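You operate a simulated robot arm through the tools that you are given. There is no shell and no other tool. Be economical: measure what you need, move in short steps, check, and stop when the job is done.

The job below is to be done with a simulated two-armed robot. You get a single attempt, and the scene is never put back.

JOB
Tidy the packing bench: fold the green cloth in half and pack the purple pad in the orange case.
Fine: the cloth stays on the bench; shut the lid, close both its latches.

The check looks at the end state, three seconds after you hand in, the way a careful person would. Anything else that was tipped, shoved, dropped, spilled or broken makes it a failure. A push-on lid holds only when it is set on centred and level and pressed home; a screw cap is set on level and turned clockwise until tight. Flat cloth is picked up by pressing the open fingertips on it (5 to 10 N) and closing them slowly along it; thin cloth reads only 2 to 8 mm in the jaws.

ROBOT AND FRAMES
Two 6-joint arms with two-finger grippers on one trunk, on a base that drives. Base frame: it is fixed to the floor where the robot stands at the start and does not move with it; the origin is under the middle of the robot, x ahead of it, y to its left, z up; the surface under the hand at the start is at about z = 0.8. Readings come in m, degrees, newtons and seconds.
The left shoulder is at the start at [0.06, 0.142, 0.9], the right one opposite. With the tool pointing down near the work surface each hand reaches from about 0.32 to 0.72 m from the robot's upright axis, wherever it stands, measured 20 degrees to its own side. Places, roughly: inside of the orange case [0.6, 0.4, 0.8]; left latch of the blue case [0.5, -0.1, 0.3]; left latch of the orange case [0.7, 0.5, 1]; orange case lid [0.7, 0.4, 1]; packing bench top [0.5, -0.4, 0.8]; right latch of the blue case [0.5, -0.2, 0.3]; right latch of the orange case [0.7, 0.4, 1]. Payload 2.45 kg a hand.
The tool frame of a hand sits at the grasp point between the pads (the TCP): z along the fingers, y along the line on which they close. The tips reach 0.026 m beyond it. Largest opening 0.096 m; the body of the gripper starts 0.069 m behind the TCP.
Orientation is told as [roll, pitch, yaw] about the base's x, y, z axes, in that order, counted from this pose: with the fingers straight down and closing along the base's y, the tool's x points along the base's -x, its y along +y and its z along -z.

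CONTROLS
- The arms move only by the tool step_arm. It takes "left_increments", "right_increments" or both (then of equal length, played together; a hand with none holds still); each is a list of rows, each a list of 7 numbers: the shift along the tool's x, y, z in units of 25 mm (1.0 is 25 mm), then the turn, a rotation vector about the tool's x, y, z in units of 4 degrees (1.0 is 4 degrees), then the finger opening in cm, from 0 to 9.6. In form: [[dx, dy, dz, ax, ay, az, gripper], ...]. A call has 1 to 12 rows; each row shifts and turns the commanded pose from where the row before left it, along the tool's axes as they then stand. A call with a number of a shift or a turn outside -1 to 1 is refused whole. Rows are played at 5 a second. More than 0.05 m and 8.6 degrees between two rows, or a gripper value outside its range, and nothing of the call is played. A pose out of reach is approached as far as the arm can. The call stops where the force on the tool passes 40 N (or 10 N more than at its start, if that is more) or the arm is blocked; 0.2 s more then pass. The fingers move at their own pace and stop on an object; they squeeze with about 21 N. The grip force told is the motor's: it shows also when the fingers shut on nothing. Time passes only in rows, and 0.2 s behind the last, so rows that do not move let the fingers close. It gives the time, the measured TCP pose, the force on the tool (base axes), the opening and the grip force at its end, in the units of the frame above (readings bear some noise), with the torque about the TCP (base axes, N m) and any sound that the robot's microphone picked up, and new pictures: "pictures" is both (left out), scene, wrist or none (wrist: the cameras of the hands that moved).
- Cameras (640 x 400 px; columns grow to the right, rows downward): "scene" is now at [0.151, 0.0308, 1.4986]; the picture's right is [0.34, -0.94, -0.00], its down [-0.70, -0.26, -0.67] and it looks along [0.63, 0.23, -0.74] (base axes); focal length 243 px, centre (320, 200). "left" rides on the left gripper at [0.082, -0.003, -0.098] in its tool frame; the picture's right is [0.04, 1.00, 0.00], its down [-0.73, 0.03, -0.68] and it looks along [-0.68, 0.03, 0.73] (tool axes); focal length 256 px, centre (320, 200). "right" rides on the right gripper at [0.082, 0.003, -0.098] in its tool frame; the picture's right is [-0.04, 1.00, 0.00], its down [-0.73, -0.03, -0.68] and it looks along [-0.68, -0.03, 0.73] (tool axes); focal length 256 px, centre (320, 200). There is no depth. A picture from a camera that has moved, and an enlarged one, comes with that camera's place and axes in the base frame and with its lens. The place of the scene camera against the robot may be out by one fixed shift of up to 0.025 m in any direction.
- raise_lower(by): slides the trunk up (or, below 0, down) by that many m; the arms and the scene camera ride with it, the base frame stays. It gives what a move gives, with no picture.
- base_move(legs): drives the robot by 1 to 6 legs, each [ahead, turn to the left] in m and degrees, along the robot's own axes; the way and the turn of a leg run together, so that a leg with both is an arc; at most 1.5 m and 180 degrees a leg. The arms and the cameras ride along, it lands a little off, and it stops where it bumps. It gives what a move gives, and a new picture of the scene camera.
- turn_head(pan, tilt): turns the head with the scene camera to pan (to the left, within 86 degrees either way) and tilt (down, from -29 to 69), counted from straight ahead of the robot. It gives what a move gives, and a new picture of the scene camera.
- close_up(camera, box): a new picture of the part [left, top, right, bottom] of that camera's present view, enlarged. It takes no simulated time.
- finish_job(): hands the job in; it is judged then, once.

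Go step by step. Nothing tells you exact positions but the pictures and the camera data: compare them with the known pose of the tool, close in by small moves and look again before you grip or let go. The budget is 120 turns and 260 pictures, counting those below and the enlarged ones. Unless the task says otherwise, let go and move clear before handing in, and close with one line.

The tools are called after "Request:" as a command line: name --argument value ..., lists and objects as JSON in quotes. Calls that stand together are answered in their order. step_arm: Moves the arms, as the interface text tells. Its arguments: {"type":"object","properties":{"left_increments":{"type":"array","items":{"type":"array","items":{"type":"number"}}},"right_increments":{"type":"array","items":{"type":"array","items":{"type":"number"}}},"pictures":{"type":"string","enum":["both","scene","wrist","none"]}},"required":[]} The other tools are called the same way: raise_lower (by) slides the trunk up or down; base_move (legs) drives the base; turn_head (pan, tilt) turns the head that bears the scene camera; close_up (camera, box) takes an enlarged picture of a part of a camera's view; finish_job () hands the job in.

At the start:

```text
time: 0.0
left_position: [0.3247, 0.3036, 1.2306]
left_orientation: [-0.1, 0.0, -0.3]
left_wrist_force: [0.4, 0.7, -0.3]
left_torque: [-0.01, 0.04, 0.04]
left_opening: 0.0959
left_finger_force: 0.0
right_position: [0.434, -0.0529, 1.2296]
right_orientation: [0.0, -0.1, -0.3]
right_wrist_force: [0.8, -0.5, 0.0]
right_torque: [0.0, 0.0, -0.02]
right_opening: 0.0958
right_finger_force: 0.1
trunk travel left (down, up): [-0.525, 0.065]
robot x, y, heading: [0.0025, -0.0037, -0.1]
head pan, tilt: [20.1, 48.0]
```

scene: 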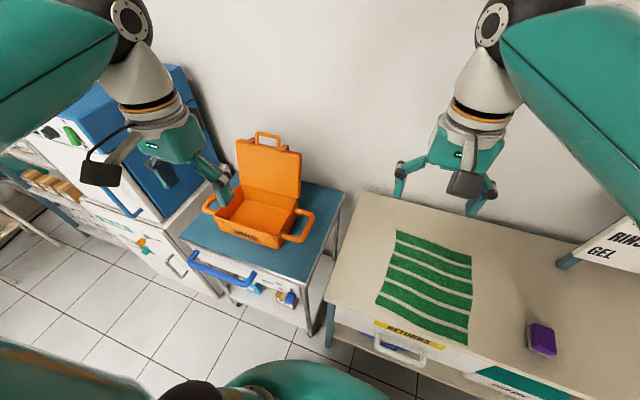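
right: 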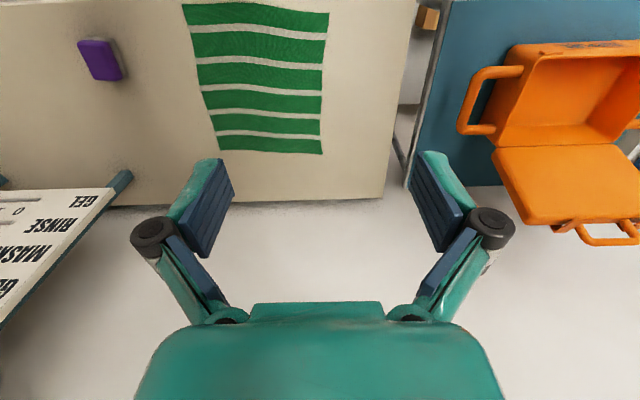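
left: 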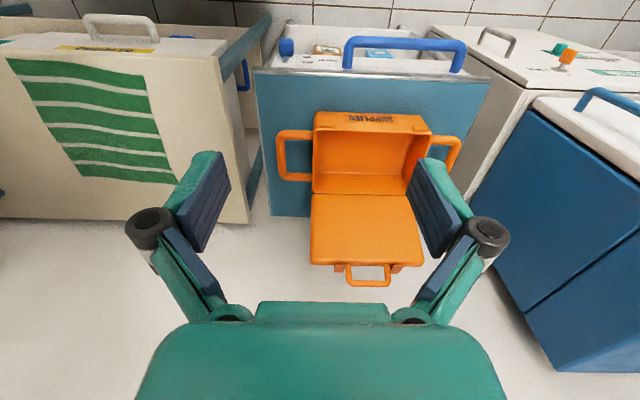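

I see the green cloth flat on the bench (x about 0.41–0.69, y about -0.05 to -0.28), the purple pad near [0.48, -0.44] and the open orange case near [0.6, 0.4]. I'll take closer looks before moving.

Request:
close_up --camera "scene" --box '[180, 120, 340, 260]'

Request:
close_up --camera "scene" --box '[340, 210, 640, 400]'

Request:
close_up --camera "left" --box '[250, 90, 490, 300]'

```text
2.86 times, centred on (260, 190) of scene
camera zoom: at [0.151, 0.0308, 1.4986], right [0.34, -0.94, 0.0], down [-0.7, -0.26, -0.67], along [0.63, 0.23, -0.74], focal length 694 px, centre (491, 229)
```

zoom: 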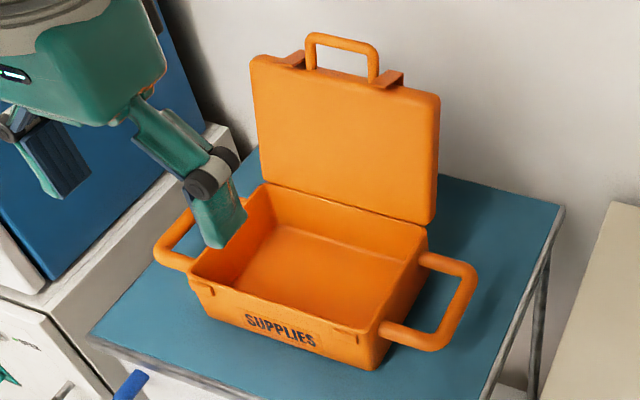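

```text
2.11 times, centred on (490, 305) of scene
camera zoom: at [0.151, 0.0308, 1.4986], right [0.34, -0.94, 0.0], down [-0.7, -0.26, -0.67], along [0.63, 0.23, -0.74], focal length 511 px, centre (-38, -21)
```

zoom: 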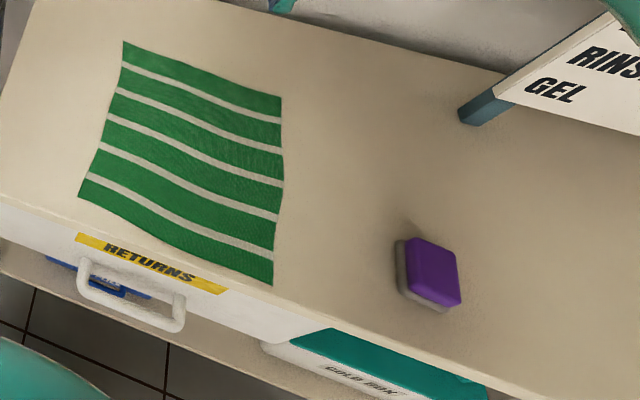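

```text
1.90 times, centred on (370, 195) of left
camera zoom: at [0.242, 0.3013, 1.3291], right [-0.03, 1.0, 0.0], down [0.73, 0.02, 0.68], along [0.68, 0.02, -0.73], focal length 488 px, centre (225, 210)
```

zoom: 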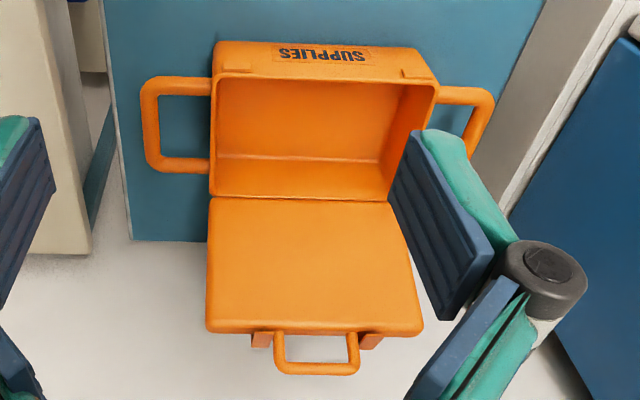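

The case is open with lid standing back, a handle on top and two latches on the lid's free edge. I'll check the clearance in front of the robot's base first, as the far cloth edge is near the reach limit.

Request:
turn_head --pan 0 --tilt 69

```text
time: 0.8
left_position: [0.3225, 0.3037, 1.2305]
left_orientation: [-0.1, -0.1, -0.3]
left_wrist_force: [-0.5, 0.1, -0.9]
left_torque: [0.0, 0.01, 0.0]
left_opening: 0.0958
left_finger_force: 0.1
right_position: [0.4347, -0.0535, 1.2292]
right_orientation: [0.0, 0.0, -0.3]
right_wrist_force: [-0.4, -0.3, 0.5]
right_torque: [0.03, 0.01, -0.01]
right_opening: 0.0959
right_finger_force: 0.0
trunk travel left (down, up): [-0.525, 0.065]
robot x, y, heading: [-0.0027, -0.0003, 0.1]
head pan, tilt: [0.0, 68.8]
camera scene: at [0.1329, 0.0038, 1.474], right [0.0, -1.0, 0.0], down [-0.93, 0.0, -0.36], along [0.36, 0.0, -0.93], focal length 243 px, centre (320, 200)
```

scene: 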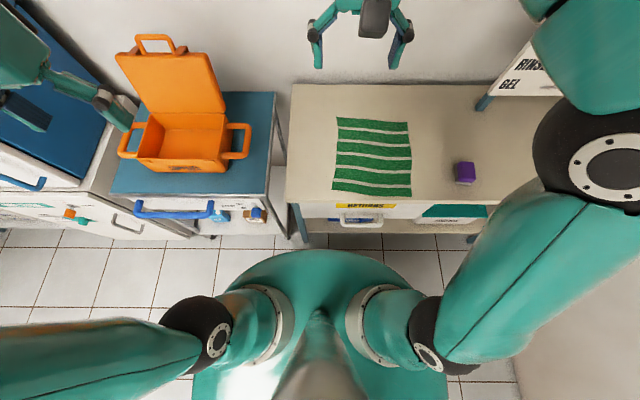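

The cloth measures about 0.274 x 0.236 m, turned about -4.5°. There is about 0.12 m between robot and bench, so I'll drive 0.06 m ahead to bring the far edge in reach.

Request:
base_move --legs '[[0.06, 0]]'

```text
time: 1.8
left_position: [0.3874, 0.3047, 1.2295]
left_orientation: [0.0, 0.1, -0.4]
left_wrist_force: [1.2, 0.0, 0.8]
left_torque: [0.06, 0.06, -0.01]
left_opening: 0.0959
left_finger_force: 0.1
right_position: [0.4994, -0.0528, 1.2287]
right_orientation: [0.0, 0.3, -0.3]
right_wrist_force: [0.8, 0.7, -0.3]
right_torque: [0.0, 0.07, -0.01]
right_opening: 0.0958
right_finger_force: 0.1
trunk travel left (down, up): [-0.525, 0.065]
robot x, y, heading: [0.0594, 0.0011, -0.1]
head pan, tilt: [0.0, 68.8]
camera scene: at [0.1975, 0.0037, 1.4736], right [0.0, -1.0, 0.0], down [-0.93, 0.0, -0.36], along [0.36, 0.0, -0.93], focal length 243 px, centre (320, 200)
```

scene: 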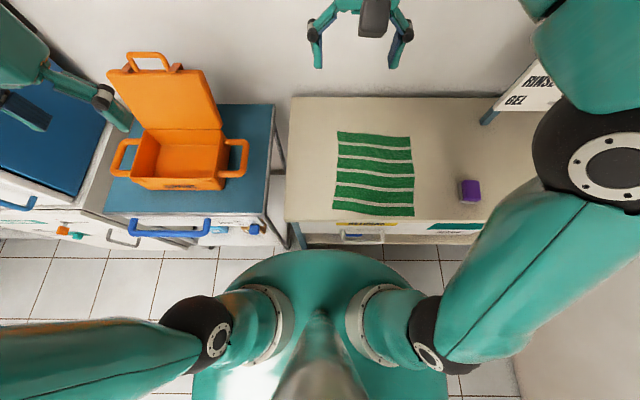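

Both hands go to hover over the two near corners of the cloth, around [0.436, -0.067] and [0.42, -0.24].

Request:
step_arm --left_increments '[[-0.163, -0.95, 0.6, 0, 0, 0, 3.0], [-0.163, -0.95, 0.6, 0, 0, 0, 3.0], [-0.163, -0.95, 0.6, 0, 0, 0, 3.0], [-0.163, -0.95, 0.6, 0, 0, 0, 3.0], [-0.163, -0.95, 0.6, 0, 0, 0, 3.0], [-0.163, -0.95, 0.6, 0, 0, 0, 3.0], [-0.163, -0.95, 0.6, 0, 0, 0, 3.0], [-0.163, -0.95, 0.6, 0, 0, 0, 3.0], [-0.163, -0.95, 0.6, 0, 0, 0, 3.0], [-0.163, -0.95, 0.6, 0, 0, 0, 3.0], [-0.163, -0.95, 0.6, 0, 0, 0, 3.0], [-0.163, -0.95, 0.6, 0, 0, 0, 3.0]]' --right_increments '[[0.263, -0.623, 0.6, 0, 0, 0, 3.0], [0.263, -0.623, 0.6, 0, 0, 0, 3.0], [0.263, -0.623, 0.6, 0, 0, 0, 3.0], [0.263, -0.623, 0.6, 0, 0, 0, 3.0], [0.263, -0.623, 0.6, 0, 0, 0, 3.0], [0.263, -0.623, 0.6, 0, 0, 0, 3.0], [0.263, -0.623, 0.6, 0, 0, 0, 3.0], [0.263, -0.623, 0.6, 0, 0, 0, 3.0], [0.263, -0.623, 0.6, 0, 0, 0, 3.0], [0.263, -0.623, 0.6, 0, 0, 0, 3.0], [0.263, -0.623, 0.6, 0, 0, 0, 3.0], [0.263, -0.623, 0.6, 0, 0, 0, 3.0]]' --pictures "both"

```text
time: 4.4
left_position: [0.433, 0.0167, 1.0496]
left_orientation: [0.1, -0.1, -0.3]
left_wrist_force: [0.5, 0.2, 0.8]
left_torque: [0.0, 0.03, 0.04]
left_opening: 0.03
left_finger_force: 0.1
right_position: [0.4172, -0.2383, 1.0489]
right_orientation: [0.0, 0.0, -0.3]
right_wrist_force: [-1.0, -0.2, 0.2]
right_torque: [0.03, 0.04, 0.03]
right_opening: 0.0301
right_finger_force: 0.1
trunk travel left (down, up): [-0.525, 0.065]
robot x, y, heading: [0.0621, 0.0017, -0.4]
head pan, tilt: [0.0, 68.8]
camera scene: at [0.1945, 0.0028, 1.4739], right [0.0, -1.0, 0.0], down [-0.93, 0.0, -0.36], along [0.36, 0.0, -0.93], focal length 243 px, centre (320, 200)
camera right: at [0.3354, -0.2372, 1.1474], right [0.05, 1.0, 0.0], down [0.73, -0.03, 0.68], along [0.68, -0.03, -0.73], focal length 256 px, centre (320, 200)
camera left: at [0.3511, 0.0143, 1.148], right [-0.03, 1.0, 0.0], down [0.73, 0.02, 0.68], along [0.68, 0.02, -0.73], focal length 256 px, centre (320, 200)
```

scene: 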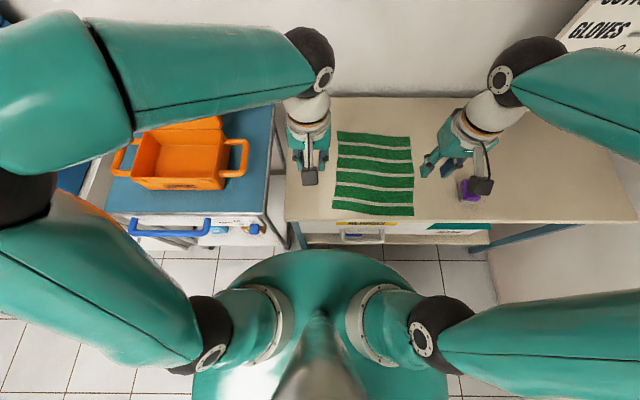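
right: 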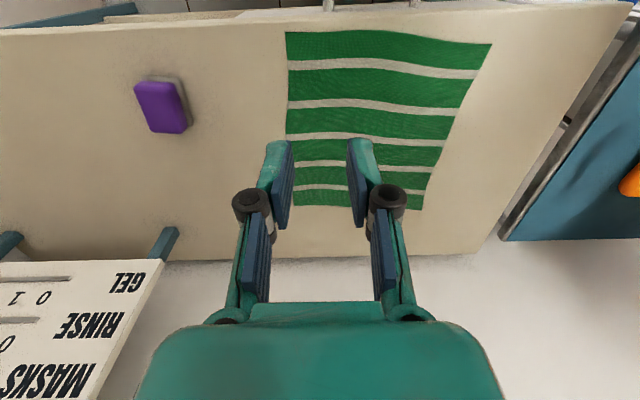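
left: 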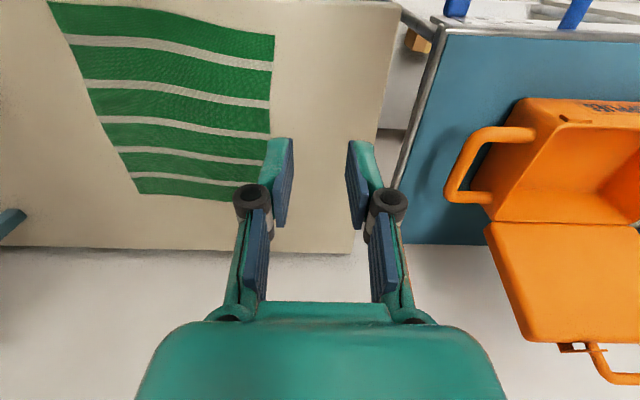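

From both wrist cameras, the near corners are at [0.416, -0.038] and [0.392, -0.279], the far ones at [0.695, -0.058] and [0.668, -0.303]. I'll lower both hands to just above the grip points.

Request:
step_arm --left_increments '[[0.03, -0.43, 0.95, 0, 0, 0, 3.0], [0.03, -0.43, 0.95, 0, 0, 0, 3.0], [0.03, -0.43, 0.95, 0, 0, 0, 3.0], [0.03, -0.43, 0.95, 0, 0, 0, 3.0], [0.03, -0.43, 0.95, 0, 0, 0, 3.0], [0.03, -0.43, 0.95, 0, 0, 0, 3.0], [0.03, -0.43, 0.95, 0, 0, 0, 3.0], [0.03, -0.43, 0.95, 0, 0, 0, 3.0], [0, 0, 0, 0, 0, 1, 3.0]]' --right_increments '[[0.05, -0.06, 0.95, 0, 0, 0, 3.0], [0.05, -0.06, 0.95, 0, 0, 0, 3.0], [0.05, -0.06, 0.95, 0, 0, 0, 3.0], [0.05, -0.06, 0.95, 0, 0, 0, 3.0], [0.05, -0.06, 0.95, 0, 0, 0, 3.0], [0.05, -0.06, 0.95, 0, 0, 0, 3.0], [0.05, -0.06, 0.95, 0, 0, 0, 3.0], [0.05, -0.06, 0.95, 0, 0, 0, 3.0], [0, 0, 0, 0, 0, 1, 3.0]]' --pictures "wrist"

```text
time: 6.4
left_position: [0.4259, -0.0685, 0.8592]
left_orientation: [-0.1, -0.3, -4.5]
left_wrist_force: [-0.5, 0.5, -0.2]
left_torque: [0.01, -0.03, -0.01]
left_opening: 0.0299
left_finger_force: 0.0
right_position: [0.4047, -0.2502, 0.8594]
right_orientation: [-0.1, 0.0, -4.3]
right_wrist_force: [0.4, -0.3, 0.2]
right_torque: [-0.01, -0.02, 0.01]
right_opening: 0.0297
right_finger_force: 0.0
trunk travel left (down, up): [-0.525, 0.065]
robot x, y, heading: [0.059, -0.002, -0.1]
head pan, tilt: [0.0, 68.8]
camera right: at [0.3243, -0.243, 0.9579], right [0.12, 0.99, 0.0], down [0.73, -0.08, 0.68], along [0.67, -0.08, -0.73], focal length 256 px, centre (320, 200)
camera left: at [0.3441, -0.0652, 0.9594], right [0.04, 1.0, 0.0], down [0.73, -0.03, 0.68], along [0.68, -0.02, -0.73], focal length 256 px, centre (320, 200)
```

right: 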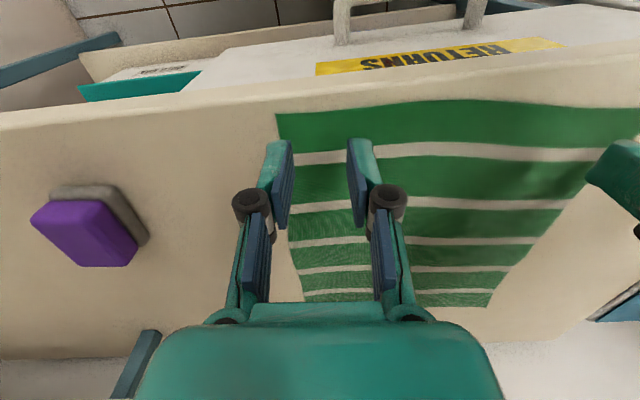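
left: 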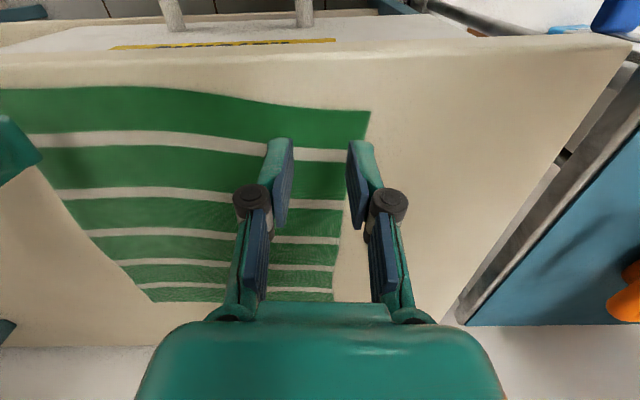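

The corner estimates agree at bench z = 0.80. I'm lowering the open tips to just above the cloth.

Request:
step_arm --left_increments '[[0, 0, 0.6, 0, 0, 0, 3.0], [0, 0, 0.6, 0, 0, 0, 3.0], [0, 0, 0.06, 0, 0, 0, 3.0]]' --right_increments '[[0, 0, 0.6, 0, 0, 0, 3.0], [0, 0, 0.6, 0, 0, 0, 3.0], [0, 0, 0.06, 0, 0, 0, 3.0]]' --pictures "none"

```text
time: 7.2
left_position: [0.4258, -0.0674, 0.8296]
left_orientation: [0.1, -0.1, -4.4]
left_wrist_force: [0.5, 0.1, 0.9]
left_torque: [-0.03, 0.0, -0.01]
left_opening: 0.0299
left_finger_force: 0.0
right_position: [0.406, -0.2517, 0.8279]
right_orientation: [-0.1, 0.0, -4.3]
right_wrist_force: [-0.4, -0.1, 0.7]
right_torque: [0.02, 0.01, -0.03]
right_opening: 0.0299
right_finger_force: 0.1
trunk travel left (down, up): [-0.525, 0.065]
robot x, y, heading: [0.0599, -0.0045, -0.2]
head pan, tilt: [0.0, 68.8]
```

Request:
step_arm --left_increments '[[0, 0, 0.06, 0, 0, 0, 3.0], [0, 0, 0.04, 0, 0, 0, 3.0]]' --right_increments '[[0, 0, 0.06, 0, 0, 0, 3.0], [0, 0, 0.04, 0, 0, 0, 3.0]]' --pictures "none"

```text
time: 7.8
left_position: [0.4263, -0.0674, 0.8274]
left_orientation: [0.1, -0.2, -4.4]
left_wrist_force: [1.0, -0.1, 0.2]
left_torque: [0.0, 0.06, -0.02]
left_opening: 0.0299
left_finger_force: 0.0
right_position: [0.407, -0.2503, 0.8271]
right_orientation: [-0.1, -0.2, -4.4]
right_wrist_force: [0.0, -0.3, 33.8]
right_torque: [-0.04, 0.07, -0.01]
right_opening: 0.0282
right_finger_force: 8.1
trunk travel left (down, up): [-0.525, 0.065]
robot x, y, heading: [0.061, -0.0021, 0.0]
head pan, tilt: [0.0, 68.8]
```

The right hand presses too hard at 34 N and the left isn't touching yet, so I'm easing the right up and the left down.

Request:
step_arm --left_increments '[[0, 0, 0.03, 0, 0, 0, 3.0]]' --right_increments '[[0, 0, -0.04, 0, 0, 0, 3.0]]' --pictures "none"

```text
time: 8.2
left_position: [0.4249, -0.0676, 0.8276]
left_orientation: [0.0, -0.2, -4.4]
left_wrist_force: [-2.4, 0.6, 11.0]
left_torque: [0.09, 0.06, -0.02]
left_opening: 0.0303
left_finger_force: 0.2
right_position: [0.406, -0.251, 0.826]
right_orientation: [0.0, 0.0, -4.3]
right_wrist_force: [2.5, 1.2, 16.6]
right_torque: [0.1, -0.02, -0.02]
right_opening: 0.0308
right_finger_force: 3.2
trunk travel left (down, up): [-0.525, 0.065]
robot x, y, heading: [0.0606, -0.0003, 0.1]
head pan, tilt: [0.0, 68.8]
```

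The force slope is about 17 N/mm. I'll trim to roughly 8 N on each hand and close slowly.

Request:
step_arm --left_increments '[[0, 0, -0.006, 0, 0, 0, 3.0], [0, 0, 0, 0, 0, 0, 2.7], [0, 0, 0, 0, 0, 0, 2.4], [0, 0, 0, 0, 0, 0, 2.1], [0, 0, 0, 0, 0, 0, 1.8], [0, 0, 0, 0, 0, 0, 1.5], [0, 0, 0, 0, 0, 0, 1.2], [0, 0, 0, 0, 0, 0, 0.9], [0, 0, 0, 0, 0, 0, 0.6], [0, 0, 0, 0, 0, 0, 0.3], [0, 0, 0, 0, 0, 0, 0], [0, 0, 0, 0, 0, 0, 0]]' --right_increments '[[0, 0, -0.02, 0, 0, 0, 3.0], [0, 0, 0, 0, 0, 0, 2.7], [0, 0, 0, 0, 0, 0, 2.4], [0, 0, 0, 0, 0, 0, 2.1], [0, 0, 0, 0, 0, 0, 1.8], [0, 0, 0, 0, 0, 0, 1.5], [0, 0, 0, 0, 0, 0, 1.2], [0, 0, 0, 0, 0, 0, 0.9], [0, 0, 0, 0, 0, 0, 0.6], [0, 0, 0, 0, 0, 0, 0.3], [0, 0, 0, 0, 0, 0, 0], [0, 0, 0, 0, 0, 0, 0]]' --pictures "wrist"

```text
time: 10.8
left_position: [0.4262, -0.0682, 0.8257]
left_orientation: [0.0, -0.1, -4.4]
left_wrist_force: [-1.4, -10.1, 11.0]
left_torque: [-0.21, 0.05, -0.01]
left_opening: 0.0024
left_finger_force: 20.9
right_position: [0.4058, -0.2507, 0.8271]
right_orientation: [0.0, -0.1, -4.3]
right_wrist_force: [-1.0, 12.4, 5.8]
right_torque: [0.34, -0.03, 0.07]
right_opening: 0.003
right_finger_force: 20.8
trunk travel left (down, up): [-0.525, 0.065]
robot x, y, heading: [0.0616, -0.0035, -0.1]
head pan, tilt: [0.0, 68.8]
camera right: at [0.3244, -0.2426, 0.9257], right [0.11, 0.99, 0.0], down [0.73, -0.08, 0.68], along [0.68, -0.08, -0.73], focal length 256 px, centre (320, 200)
camera left: at [0.344, -0.0651, 0.9257], right [0.04, 1.0, 0.0], down [0.73, -0.03, 0.68], along [0.68, -0.03, -0.73], focal length 256 px, centre (320, 200)
```

right: 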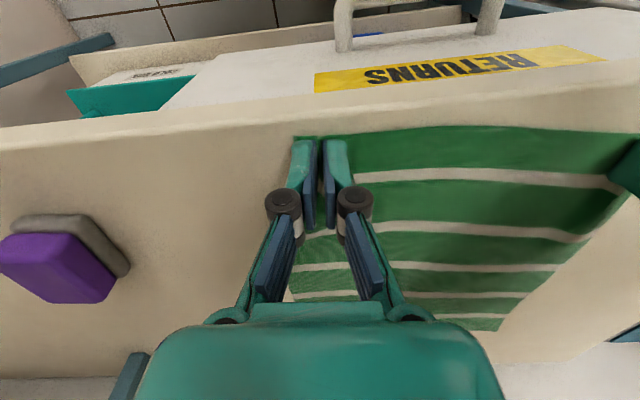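
left: 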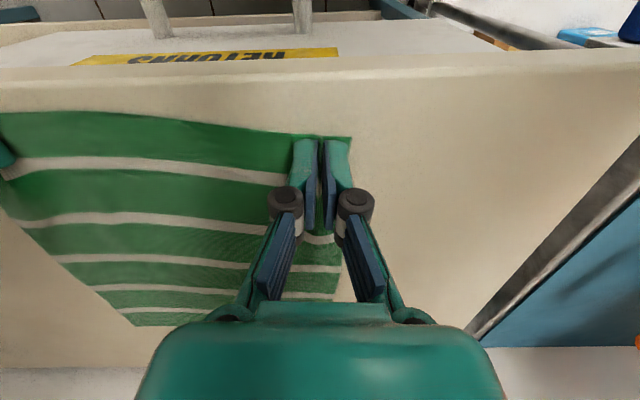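

Both corners are pinched at 2–3 mm. I'll relax the tension a little and lift along the first half of the arc.

Request:
step_arm --left_increments '[[0, -0.08, -0.3, 0, 0, 0, 0], [-0.077, 0, -0.49, 0, 0, 0, 0], [-0.227, 0, -0.76, 0, 0, 0, 0], [-0.371, 0, -0.72, 0, 0, 0, 0], [-0.504, 0, -0.65, 0, 0, 0, 0], [-0.621, 0, -0.56, 0, 0, 0, 0], [-0.72, 0, -0.45, 0, 0, 0, 0], [-0.796, 0, -0.33, 0, 0, 0, 0], [-0.849, 0, -0.2, 0, 0, 0, 0], [-0.875, 0, -0.07, 0, 0, 0, 0]]' --right_increments '[[0, 0.08, -0.3, 0, 0, 0, 0], [-0.077, 0, -0.49, 0, 0, 0, 0], [-0.227, 0, -0.76, 0, 0, 0, 0], [-0.371, 0, -0.72, 0, 0, 0, 0], [-0.504, 0, -0.65, 0, 0, 0, 0], [-0.621, 0, -0.56, 0, 0, 0, 0], [-0.72, 0, -0.45, 0, 0, 0, 0], [-0.796, 0, -0.33, 0, 0, 0, 0], [-0.849, 0, -0.2, 0, 0, 0, 0], [-0.875, 0, -0.07, 0, 0, 0, 0]]' --pictures "both"

```text
time: 13.0
left_position: [0.5543, -0.0811, 0.9385]
left_orientation: [-0.1, 0.1, -4.4]
left_wrist_force: [-0.7, -3.8, 0.7]
left_torque: [-0.08, 0.0, 0.02]
left_opening: 0.0017
left_finger_force: 19.0
right_position: [0.534, -0.2586, 0.9381]
right_orientation: [0.1, 0.3, -4.4]
right_wrist_force: [0.3, 4.5, -0.2]
right_torque: [0.14, -0.02, 0.01]
right_opening: 0.0028
right_finger_force: 19.8
trunk travel left (down, up): [-0.525, 0.065]
robot x, y, heading: [0.0584, -0.0008, 0.1]
head pan, tilt: [0.0, 68.8]
camera scene: at [0.1958, 0.0035, 1.4738], right [0.0, -1.0, 0.0], down [-0.93, 0.0, -0.36], along [0.36, 0.0, -0.93], focal length 243 px, centre (320, 200)
camera right: at [0.4527, -0.2506, 1.0376], right [0.11, 0.99, 0.0], down [0.73, -0.08, 0.68], along [0.67, -0.08, -0.74], focal length 256 px, centre (320, 200)
camera left: at [0.4733, -0.078, 1.0378], right [0.04, 1.0, 0.0], down [0.73, -0.03, 0.68], along [0.68, -0.02, -0.73], focal length 256 px, centre (320, 200)
```

scene: 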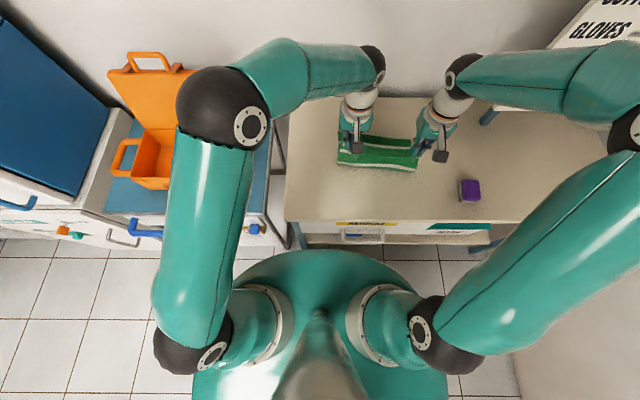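
right: 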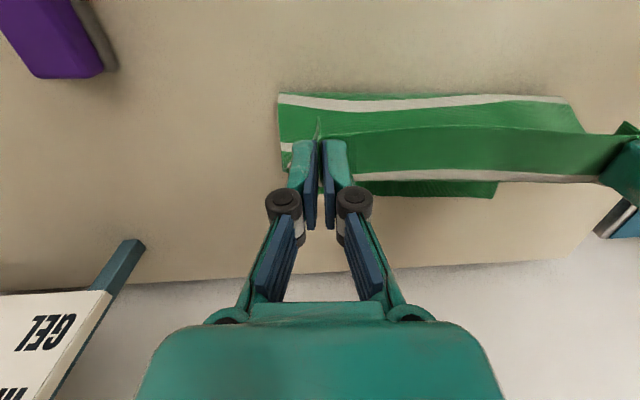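
left: 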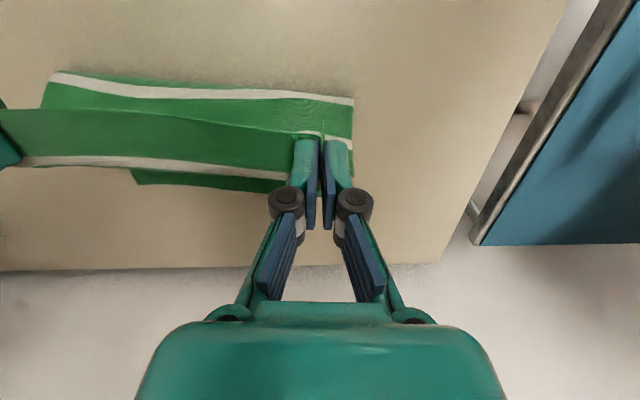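

The cloth is lifting cleanly with the far half still flat. I'm playing the second half of the arc down onto the far edge.

Request:
step_arm --left_increments '[[-0.875, 0, 0.07, 0, 0, 0, 0], [-0.849, 0, 0.2, 0, 0, 0, 0], [-0.796, 0, 0.33, 0, 0, 0, 0], [-0.72, 0, 0.45, 0, 0, 0, 0], [-0.621, 0, 0.56, 0, 0, 0, 0], [-0.504, 0, 0.65, 0, 0, 0, 0], [-0.371, 0, 0.7, 0, 0, 0, 0], [-0.227, 0, 0.7, 0, 0, 0, 0], [-0.077, 0, 0.5, 0, 0, 0, 0]]' --right_increments '[[-0.875, 0, 0.07, 0, 0, 0, 0], [-0.849, 0, 0.2, 0, 0, 0, 0], [-0.796, 0, 0.33, 0, 0, 0, 0], [-0.72, 0, 0.45, 0, 0, 0, 0], [-0.621, 0, 0.56, 0, 0, 0, 0], [-0.504, 0, 0.65, 0, 0, 0, 0], [-0.371, 0, 0.7, 0, 0, 0, 0], [-0.227, 0, 0.7, 0, 0, 0, 0], [-0.077, 0, 0.5, 0, 0, 0, 0]]' --pictures "both"

```text
time: 15.0
left_position: [0.6772, -0.0902, 0.8358]
left_orientation: [0.0, 0.0, -4.4]
left_wrist_force: [0.0, -5.8, 0.9]
left_torque: [-0.2, 0.02, 0.03]
left_opening: 0.0023
left_finger_force: 19.3
right_position: [0.6587, -0.2681, 0.8358]
right_orientation: [0.1, 0.0, -4.3]
right_wrist_force: [0.4, 5.5, 0.7]
right_torque: [0.17, 0.01, 0.03]
right_opening: 0.0024
right_finger_force: 19.5
trunk travel left (down, up): [-0.525, 0.065]
robot x, y, heading: [0.0639, -0.0012, -0.1]
head pan, tilt: [0.0, 68.8]
camera scene: at [0.195, 0.0036, 1.4739], right [0.0, -1.0, 0.0], down [-0.93, 0.0, -0.36], along [0.36, 0.0, -0.93], focal length 243 px, centre (320, 200)
camera right: at [0.5773, -0.2603, 0.9354], right [0.11, 0.99, 0.0], down [0.73, -0.08, 0.68], along [0.67, -0.08, -0.73], focal length 256 px, centre (320, 200)
camera left: at [0.5957, -0.0868, 0.9343], right [0.04, 1.0, 0.0], down [0.73, -0.03, 0.68], along [0.68, -0.02, -0.73], focal length 256 px, centre (320, 200)
```

scene: 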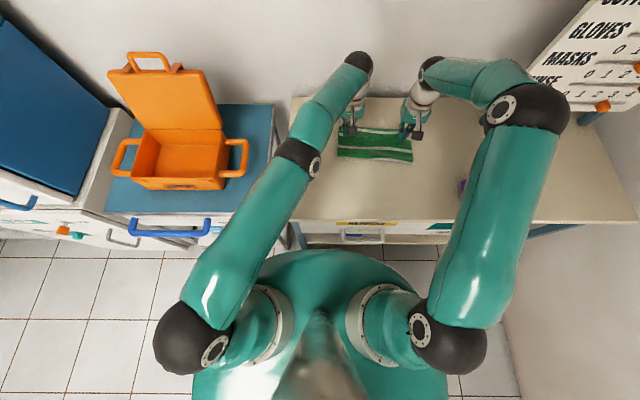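
right: 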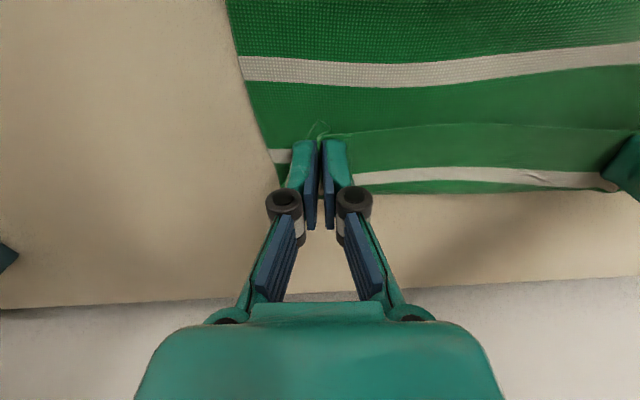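
left: 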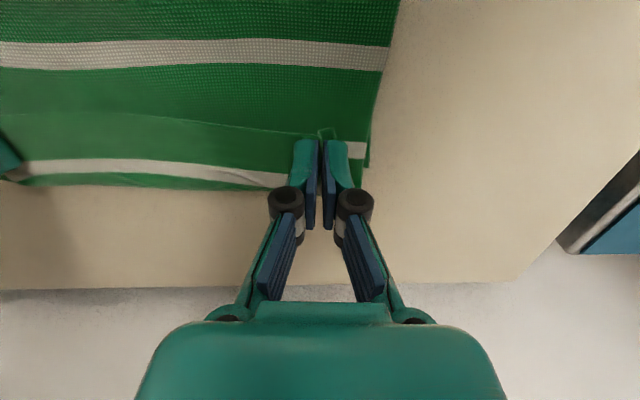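

The held edge has curled back under the hands into a small cuff, so I should not let go yet. I'm lifting back up a little to pull the flap taut and see the lower layer.

Request:
step_arm --left_increments '[[0.1, 0, -0.8, 0, 0, 0, 0], [0.2, 0, -0.8, 0, 0, 0, 0], [0.25, 0, -0.8, 0, 0, 0, 0], [0.25, 0, -0.5, 0, 0, 0, 0]]' --right_increments '[[0.1, 0, -0.8, 0, 0, 0, 0], [0.2, 0, -0.8, 0, 0, 0, 0], [0.25, 0, -0.8, 0, 0, 0, 0], [0.25, 0, -0.5, 0, 0, 0, 0]]' --pictures "both"

Request:
close_up --camera "scene" --box '[310, 80, 450, 190]'

```text
time: 16.0
left_position: [0.6565, -0.0886, 0.9077]
left_orientation: [0.1, 0.0, -4.3]
left_wrist_force: [-0.4, -4.7, -0.4]
left_torque: [-0.14, -0.05, -0.02]
left_opening: 0.0018
left_finger_force: 20.5
right_position: [0.6382, -0.2664, 0.9086]
right_orientation: [0.0, 0.2, -4.4]
right_wrist_force: [0.3, 5.4, 1.4]
right_torque: [0.03, 0.01, 0.03]
right_opening: 0.0017
right_finger_force: 18.5
trunk travel left (down, up): [-0.525, 0.065]
robot x, y, heading: [0.06, 0.0004, -0.1]
head pan, tilt: [0.0, 68.8]
camera scene: at [0.1944, 0.0037, 1.4739], right [0.0, -1.0, 0.0], down [-0.93, 0.0, -0.36], along [0.36, 0.0, -0.93], focal length 243 px, centre (320, 200)
camera right: at [0.5567, -0.2578, 1.0076], right [0.11, 0.99, 0.0], down [0.73, -0.08, 0.68], along [0.67, -0.08, -0.74], focal length 256 px, centre (320, 200)
camera left: at [0.5748, -0.0856, 1.0069], right [0.04, 1.0, 0.0], down [0.73, -0.03, 0.68], along [0.68, -0.02, -0.73], focal length 256 px, centre (320, 200)
```

scene: 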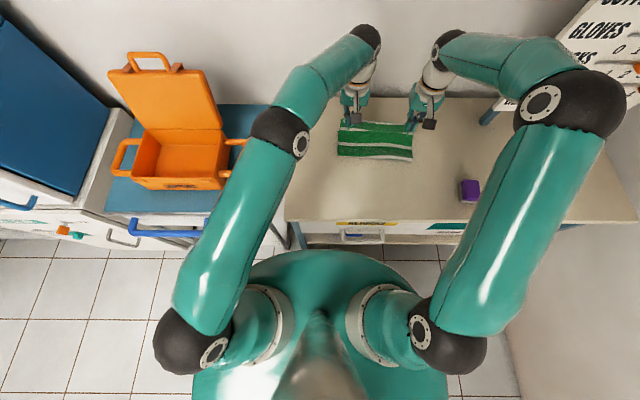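
right: 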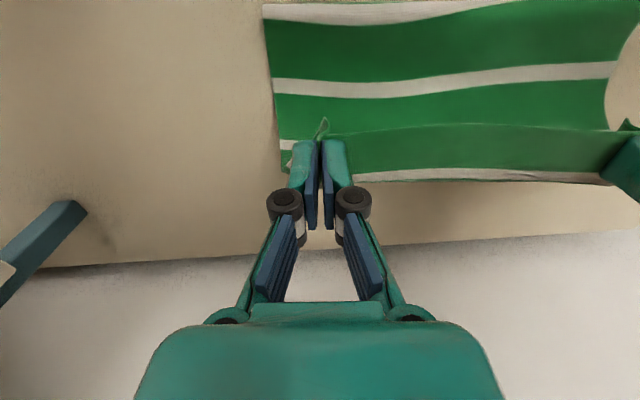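
left: 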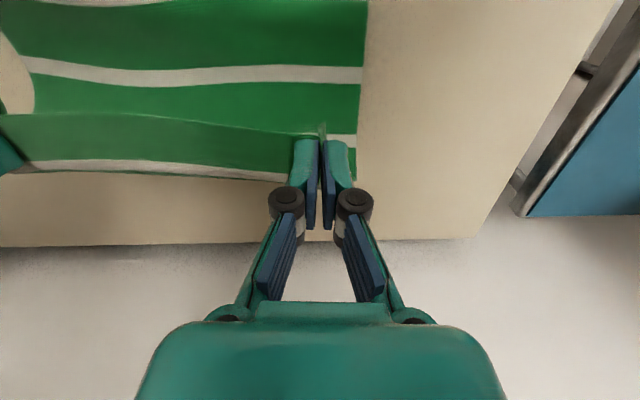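

```text
3.64 times, centred on (380, 135) of scene
camera zoom: at [0.1944, 0.0037, 1.4739], right [0.0, -1.0, 0.0], down [-0.93, 0.0, -0.36], along [0.36, 0.0, -0.93], focal length 883 px, centre (102, 436)
```

zoom: 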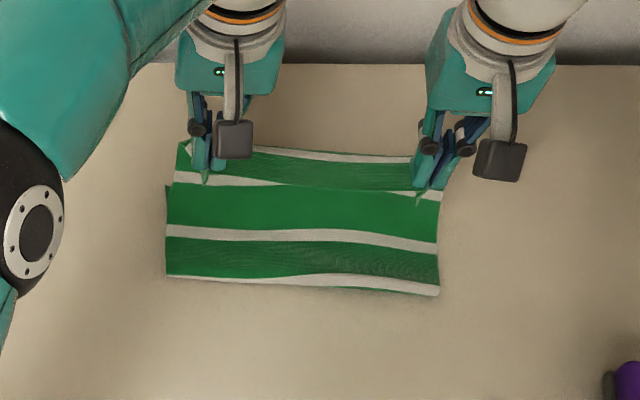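

Because the pinch keeps its orientation, the 25 mm of held edge folds back into a cuff, and my arc was too long and dragged the cloth about 1.7 cm. I'll lay the near edge back flat and regrip right at the rim.

Request:
step_arm --left_increments '[[0.6, 0, -0.6, 0, 0, 0, 0], [0.9, 0, -0.5, 0, 0, 0, 0], [0.95, 0, -0.3, 0, 0, 0, 0], [0.95, 0, -0.1, 0, 0, 0, 0], [0.95, 0, 0, 0, 0, 0, 0], [0.95, 0, 0.1, 0, 0, 0, 0], [0.9, 0, 0.3, 0, 0, 0, 0], [0.85, 0, 0.5, 0, 0, 0, 0], [0.75, 0, 0.7, 0, 0, 0, 0], [0.6, 0, 0.95, 0, 0, 0, 0], [0.5, 0, 0.95, 0, 0, 0, 0], [0.35, 0, 0.95, 0, 0, 0, 0]]' --right_increments '[[0.6, 0, -0.6, 0, 0, 0, 0], [0.9, 0, -0.5, 0, 0, 0, 0], [0.95, 0, -0.3, 0, 0, 0, 0], [0.95, 0, -0.1, 0, 0, 0, 0], [0.95, 0, 0, 0, 0, 0, 0], [0.95, 0, 0.1, 0, 0, 0, 0], [0.9, 0, 0.3, 0, 0, 0, 0], [0.85, 0, 0.5, 0, 0, 0, 0], [0.75, 0, 0.7, 0, 0, 0, 0], [0.6, 0, 0.95, 0, 0, 0, 0], [0.5, 0, 0.95, 0, 0, 0, 0], [0.35, 0, 0.95, 0, 0, 0, 0]]' --pictures "both"

```text
time: 18.6
left_position: [0.4274, -0.0706, 0.8334]
left_orientation: [0.0, -0.2, -4.4]
left_wrist_force: [-0.2, -7.9, 0.7]
left_torque: [-0.19, 0.02, 0.03]
left_opening: 0.0032
left_finger_force: 22.5
right_position: [0.4087, -0.2489, 0.8345]
right_orientation: [0.1, 0.1, -4.3]
right_wrist_force: [0.2, 8.5, 0.2]
right_torque: [0.2, -0.04, 0.02]
right_opening: 0.0027
right_finger_force: 22.5
trunk travel left (down, up): [-0.525, 0.065]
robot x, y, heading: [0.0649, 0.0014, -0.1]
head pan, tilt: [0.0, 68.8]
camera scene: at [0.1949, 0.0033, 1.474], right [0.0, -1.0, 0.0], down [-0.93, 0.0, -0.36], along [0.36, 0.0, -0.93], focal length 243 px, centre (320, 200)
camera right: at [0.3269, -0.2417, 0.9336], right [0.12, 0.99, 0.0], down [0.73, -0.09, 0.68], along [0.67, -0.08, -0.73], focal length 256 px, centre (320, 200)
camera left: at [0.3459, -0.067, 0.9321], right [0.04, 1.0, 0.0], down [0.73, -0.03, 0.68], along [0.68, -0.03, -0.73], focal length 256 px, centre (320, 200)
```

scene: 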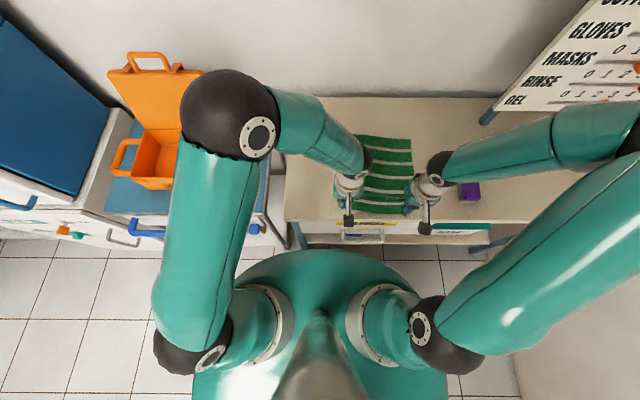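
right: 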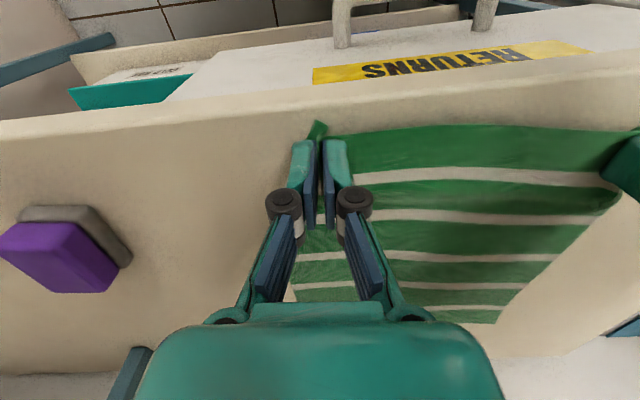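
left: 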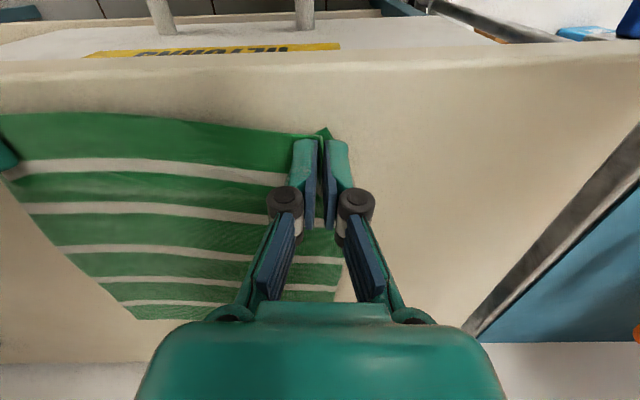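

It unfolded well. I'll lower it, open gently, and lift clear for a look.

Request:
step_arm --left_increments '[[0.1, 0, 0.2, 0, 0, 0, 0], [0.05, 0, 0.05, 0, 0, 0, 0], [0, 0, 0, 0, 0, 0, 0.6], [0, 0, 0, 0, 0, 0, 1.2], [0, 0, 0, 0, 0, 0, 1.8], [0, 0, 0, 0, 0, 0, 2.4], [0, 0, 0, 0, 0, 0, 3.0], [0, 0, 0, 0, 0, 0, 3.0], [0, 0, -0.8, 0, 0, 0, 3.0], [0.4, 0, -0.8, 0, 0, 0, 3.0]]' --right_increments '[[0.1, 0, 0.2, 0, 0, 0, 0], [0.05, 0, 0.05, 0, 0, 0, 0], [0, 0, 0, 0, 0, 0, 0.6], [0, 0, 0, 0, 0, 0, 1.2], [0, 0, 0, 0, 0, 0, 1.8], [0, 0, 0, 0, 0, 0, 2.4], [0, 0, 0, 0, 0, 0, 3.0], [0, 0, 0, 0, 0, 0, 3.0], [0, 0, -0.8, 0, 0, 0, 3.0], [0.4, 0, -0.8, 0, 0, 0, 3.0]]' --pictures "wrist"

```text
time: 20.8
left_position: [0.4124, -0.0687, 0.8684]
left_orientation: [0.1, -0.1, -4.4]
left_wrist_force: [-0.7, 1.0, 0.8]
left_torque: [-0.03, -0.01, -0.03]
left_opening: 0.03
left_finger_force: 0.2
right_position: [0.3924, -0.2475, 0.8688]
right_orientation: [0.0, -0.1, -4.3]
right_wrist_force: [0.4, 0.1, -0.3]
right_torque: [0.01, -0.01, 0.0]
right_opening: 0.03
right_finger_force: 0.0
trunk travel left (down, up): [-0.525, 0.065]
robot x, y, heading: [0.0609, -0.0058, -0.2]
head pan, tilt: [0.0, 68.8]
camera right: at [0.3114, -0.24, 0.9678], right [0.11, 0.99, 0.0], down [0.73, -0.08, 0.68], along [0.67, -0.08, -0.73], focal length 256 px, centre (320, 200)
camera left: at [0.3312, -0.0658, 0.9668], right [0.04, 1.0, 0.0], down [0.73, -0.03, 0.68], along [0.68, -0.02, -0.73], focal length 256 px, centre (320, 200)
```

right: 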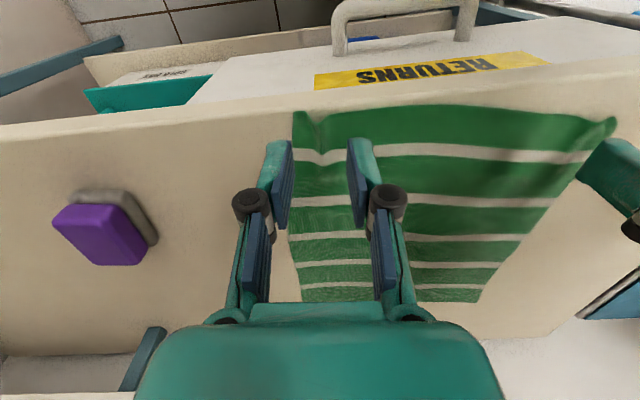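
left: 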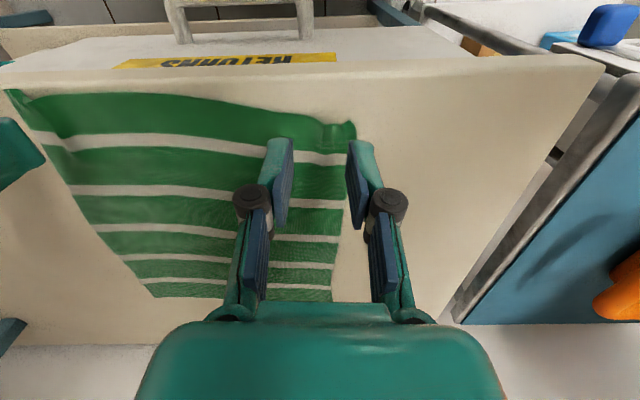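

The near edge is now at x≈0.411 (left) and 0.384 (right), and the creases sit between my fingers. I'll go down with the TCP right on the rim, so only about 12 mm is held.

Request:
step_arm --left_increments '[[0, 0, 0.6, 0, 0, 0, 3.0], [0, 0, 0.6, 0, 0, 0, 3.0], [0, 0, 0.4, 0, 0, 0, 3.0], [0, 0, 0.04, 0, 0, 0, 3.0], [0, 0, 0, 0, 0, 0, 3.0]]' --right_increments '[[0.25, 0, 0.6, 0, 0, 0, 3.0], [0, 0, 0.6, 0, 0, 0, 3.0], [0, 0, 0.4, 0, 0, 0, 3.0], [0, 0, 0.04, 0, 0, 0, 3.0], [0, 0, 0, 0, 0, 0, 3.0]]' --pictures "wrist"

```text
time: 22.0
left_position: [0.4144, -0.0692, 0.8273]
left_orientation: [-0.1, -0.2, -4.1]
left_wrist_force: [2.7, 0.6, 11.9]
left_torque: [0.06, -0.08, 0.0]
left_opening: 0.0308
left_finger_force: 1.0
right_position: [0.3861, -0.2467, 0.8272]
right_orientation: [0.0, 0.0, -4.3]
right_wrist_force: [0.5, -0.6, 2.1]
right_torque: [0.01, 0.0, -0.01]
right_opening: 0.0299
right_finger_force: 0.3
trunk travel left (down, up): [-0.525, 0.065]
robot x, y, heading: [0.0619, -0.0034, -0.1]
head pan, tilt: [0.0, 68.8]
camera right: at [0.3062, -0.2396, 0.9262], right [0.11, 0.99, 0.0], down [0.73, -0.08, 0.68], along [0.67, -0.08, -0.73], focal length 256 px, centre (320, 200)
camera left: at [0.3332, -0.0657, 0.9261], right [0.03, 1.0, 0.0], down [0.73, -0.02, 0.68], along [0.68, -0.02, -0.73], focal length 256 px, centre (320, 200)
```

right: 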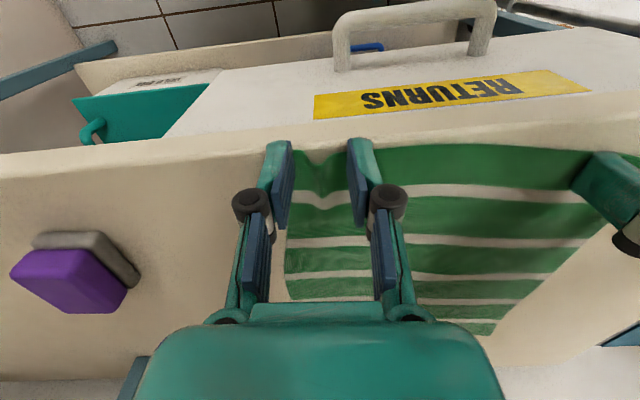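
left: 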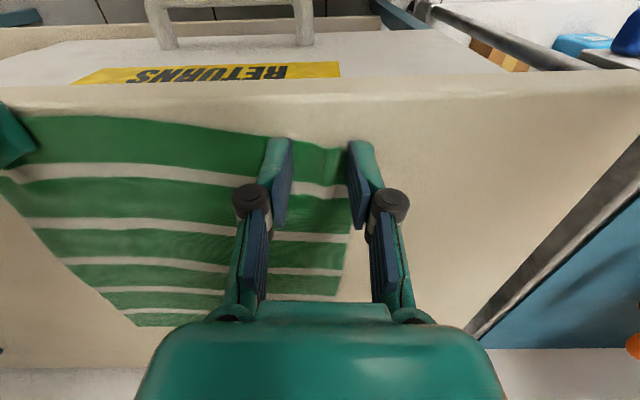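

The rim lies within the finger width on both hands. I'll trim the forces and close slowly.

Request:
step_arm --left_increments '[[0, 0, -0.01, 0, 0, 0, 3.0], [0, 0, 0, 0, 0, 0, 2.7], [0, 0, 0, 0, 0, 0, 2.4], [0, 0, 0, 0, 0, 0, 2.1], [0, 0, 0, 0, 0, 0, 1.8], [0, 0, 0, 0, 0, 0, 1.5], [0, 0, 0, 0, 0, 0, 1.2], [0, 0, 0, 0, 0, 0, 0.9], [0, 0, 0, 0, 0, 0, 0.6], [0, 0, 0, 0, 0, 0, 0.3], [0, 0, 0, 0, 0, 0, 0], [0, 0, 0, 0, 0, 0, 0]]' --right_increments '[[0, 0, 0.015, 0, 0, 0, 3.0], [0, 0, 0, 0, 0, 0, 2.7], [0, 0, 0, 0, 0, 0, 2.4], [0, 0, 0, 0, 0, 0, 2.1], [0, 0, 0, 0, 0, 0, 1.8], [0, 0, 0, 0, 0, 0, 1.5], [0, 0, 0, 0, 0, 0, 1.2], [0, 0, 0, 0, 0, 0, 0.9], [0, 0, 0, 0, 0, 0, 0.6], [0, 0, 0, 0, 0, 0, 0.3], [0, 0, 0, 0, 0, 0, 0], [0, 0, 0, 0, 0, 0, 0]]' --pictures "wrist"

```text
time: 24.6
left_position: [0.4121, -0.068, 0.8262]
left_orientation: [0.0, -0.3, -4.3]
left_wrist_force: [-1.5, -5.0, 16.7]
left_torque: [-0.12, 0.03, 0.05]
left_opening: 0.0029
left_finger_force: 21.2
right_position: [0.3862, -0.2469, 0.8277]
right_orientation: [0.0, -0.1, -4.3]
right_wrist_force: [0.6, 2.9, 5.1]
right_torque: [0.1, -0.01, 0.01]
right_opening: 0.0001
right_finger_force: 20.9
trunk travel left (down, up): [-0.525, 0.065]
robot x, y, heading: [0.0622, 0.003, -0.0]
head pan, tilt: [0.0, 68.8]
camera right: at [0.3054, -0.2395, 0.9258], right [0.11, 0.99, 0.0], down [0.73, -0.08, 0.68], along [0.67, -0.08, -0.73], focal length 256 px, centre (320, 200)
camera left: at [0.332, -0.0656, 0.9256], right [0.03, 1.0, 0.0], down [0.73, -0.02, 0.68], along [0.68, -0.02, -0.73], focal length 256 px, centre (320, 200)
```

right: 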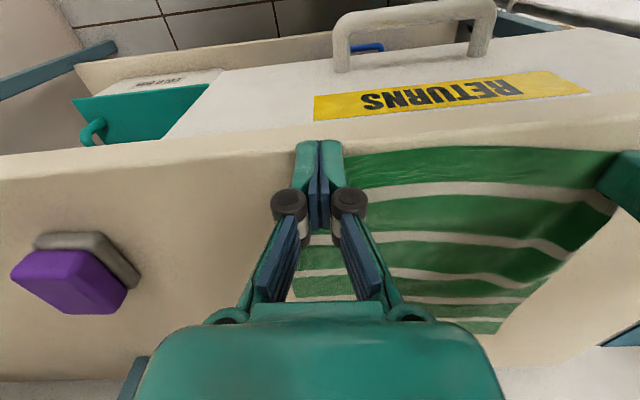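
left: 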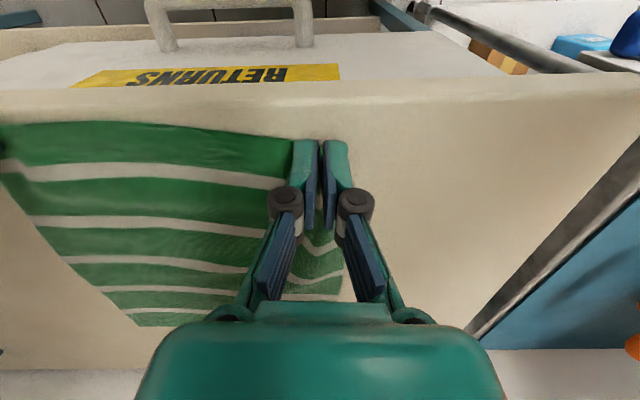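

The right hand slipped off and the left holds. I'll reopen the right, go slightly deeper onto the cloth with a bit more press, and retry.

Request:
step_arm --right_increments '[[0, 0, -0.5, 0, 0, 0, 1.0], [-0.15, 0, 0, 0, 0, 0, 3.0], [0, 0, 0, 0, 0, 0, 3.0], [0, 0, 0.5, 0, 0, 0, 3.0], [0, 0, 0.02, 0, 0, 0, 3.0], [0, 0, 0, 0, 0, 0, 3.0]]' --pictures "wrist"

```text
time: 26.0
left_position: [0.4148, -0.0675, 0.8268]
left_orientation: [0.1, -0.3, -4.2]
left_wrist_force: [0.6, -2.0, 16.2]
left_torque: [-0.04, -0.02, -0.02]
left_opening: 0.0026
left_finger_force: 20.8
right_position: [0.3889, -0.248, 0.8268]
right_orientation: [0.1, 0.1, -4.2]
right_wrist_force: [-0.5, 0.9, 7.9]
right_torque: [0.16, 0.07, 0.01]
right_opening: 0.0307
right_finger_force: 0.5
trunk travel left (down, up): [-0.525, 0.065]
robot x, y, heading: [0.0585, -0.0024, 0.2]
head pan, tilt: [0.0, 68.8]
camera right: at [0.3086, -0.2394, 0.9257], right [0.11, 0.99, 0.0], down [0.73, -0.08, 0.68], along [0.68, -0.08, -0.73], focal length 256 px, centre (320, 200)
```

right: 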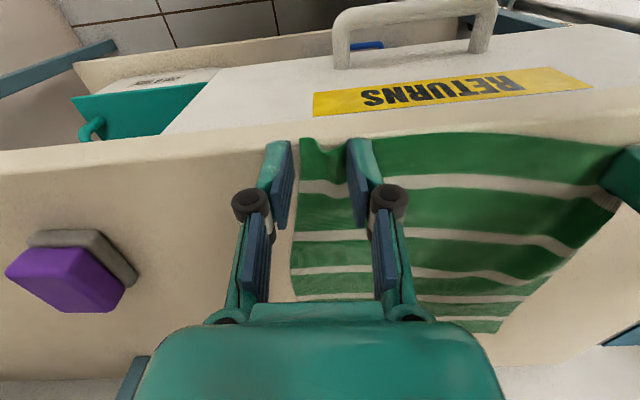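

The outer finger is off the cloth's side. I'll shift the right hand 11 mm inward, press and close.

Request:
step_arm --right_increments '[[0, 0, -0.4, 0, 0, 0, 3.0], [0.15, 0.45, 0, 0, 0, 0, 3.0], [0, 0, 0.4, 0, 0, 0, 3.0], [0, 0, 0.005, 0, 0, 0, 3.0], [0, 0, 0, 0, 0, 0, 2.6], [0, 0, 0, 0, 0, 0, 2.2], [0, 0, 0, 0, 0, 0, 1.8], [0, 0, 0, 0, 0, 0, 1.4], [0, 0, 0, 0, 0, 0, 1.0], [0, 0, 0, 0, 0, 0, 0.6], [0, 0, 0, 0, 0, 0, 0.2], [0, 0, 0, 0, 0, 0, 0]]' --pictures "wrist"

```text
time: 28.6
left_position: [0.4132, -0.0675, 0.8258]
left_orientation: [-0.1, -0.3, -4.4]
left_wrist_force: [-0.6, -8.8, 16.3]
left_torque: [-0.22, 0.04, 0.01]
left_opening: 0.0023
left_finger_force: 20.9
right_position: [0.3862, -0.234, 0.8281]
right_orientation: [0.0, -0.1, -4.3]
right_wrist_force: [1.4, 11.5, 16.5]
right_torque: [0.39, -0.11, 0.08]
right_opening: 0.0038
right_finger_force: 21.4
trunk travel left (down, up): [-0.525, 0.065]
robot x, y, heading: [0.0601, -0.0006, -0.0]
head pan, tilt: [0.0, 68.8]
camera right: at [0.3057, -0.2272, 0.9254], right [0.11, 0.99, 0.0], down [0.73, -0.08, 0.68], along [0.68, -0.08, -0.73], focal length 256 px, centre (320, 200)
```

right: 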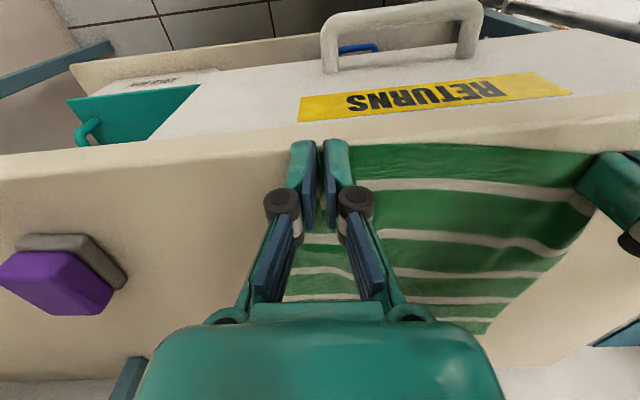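

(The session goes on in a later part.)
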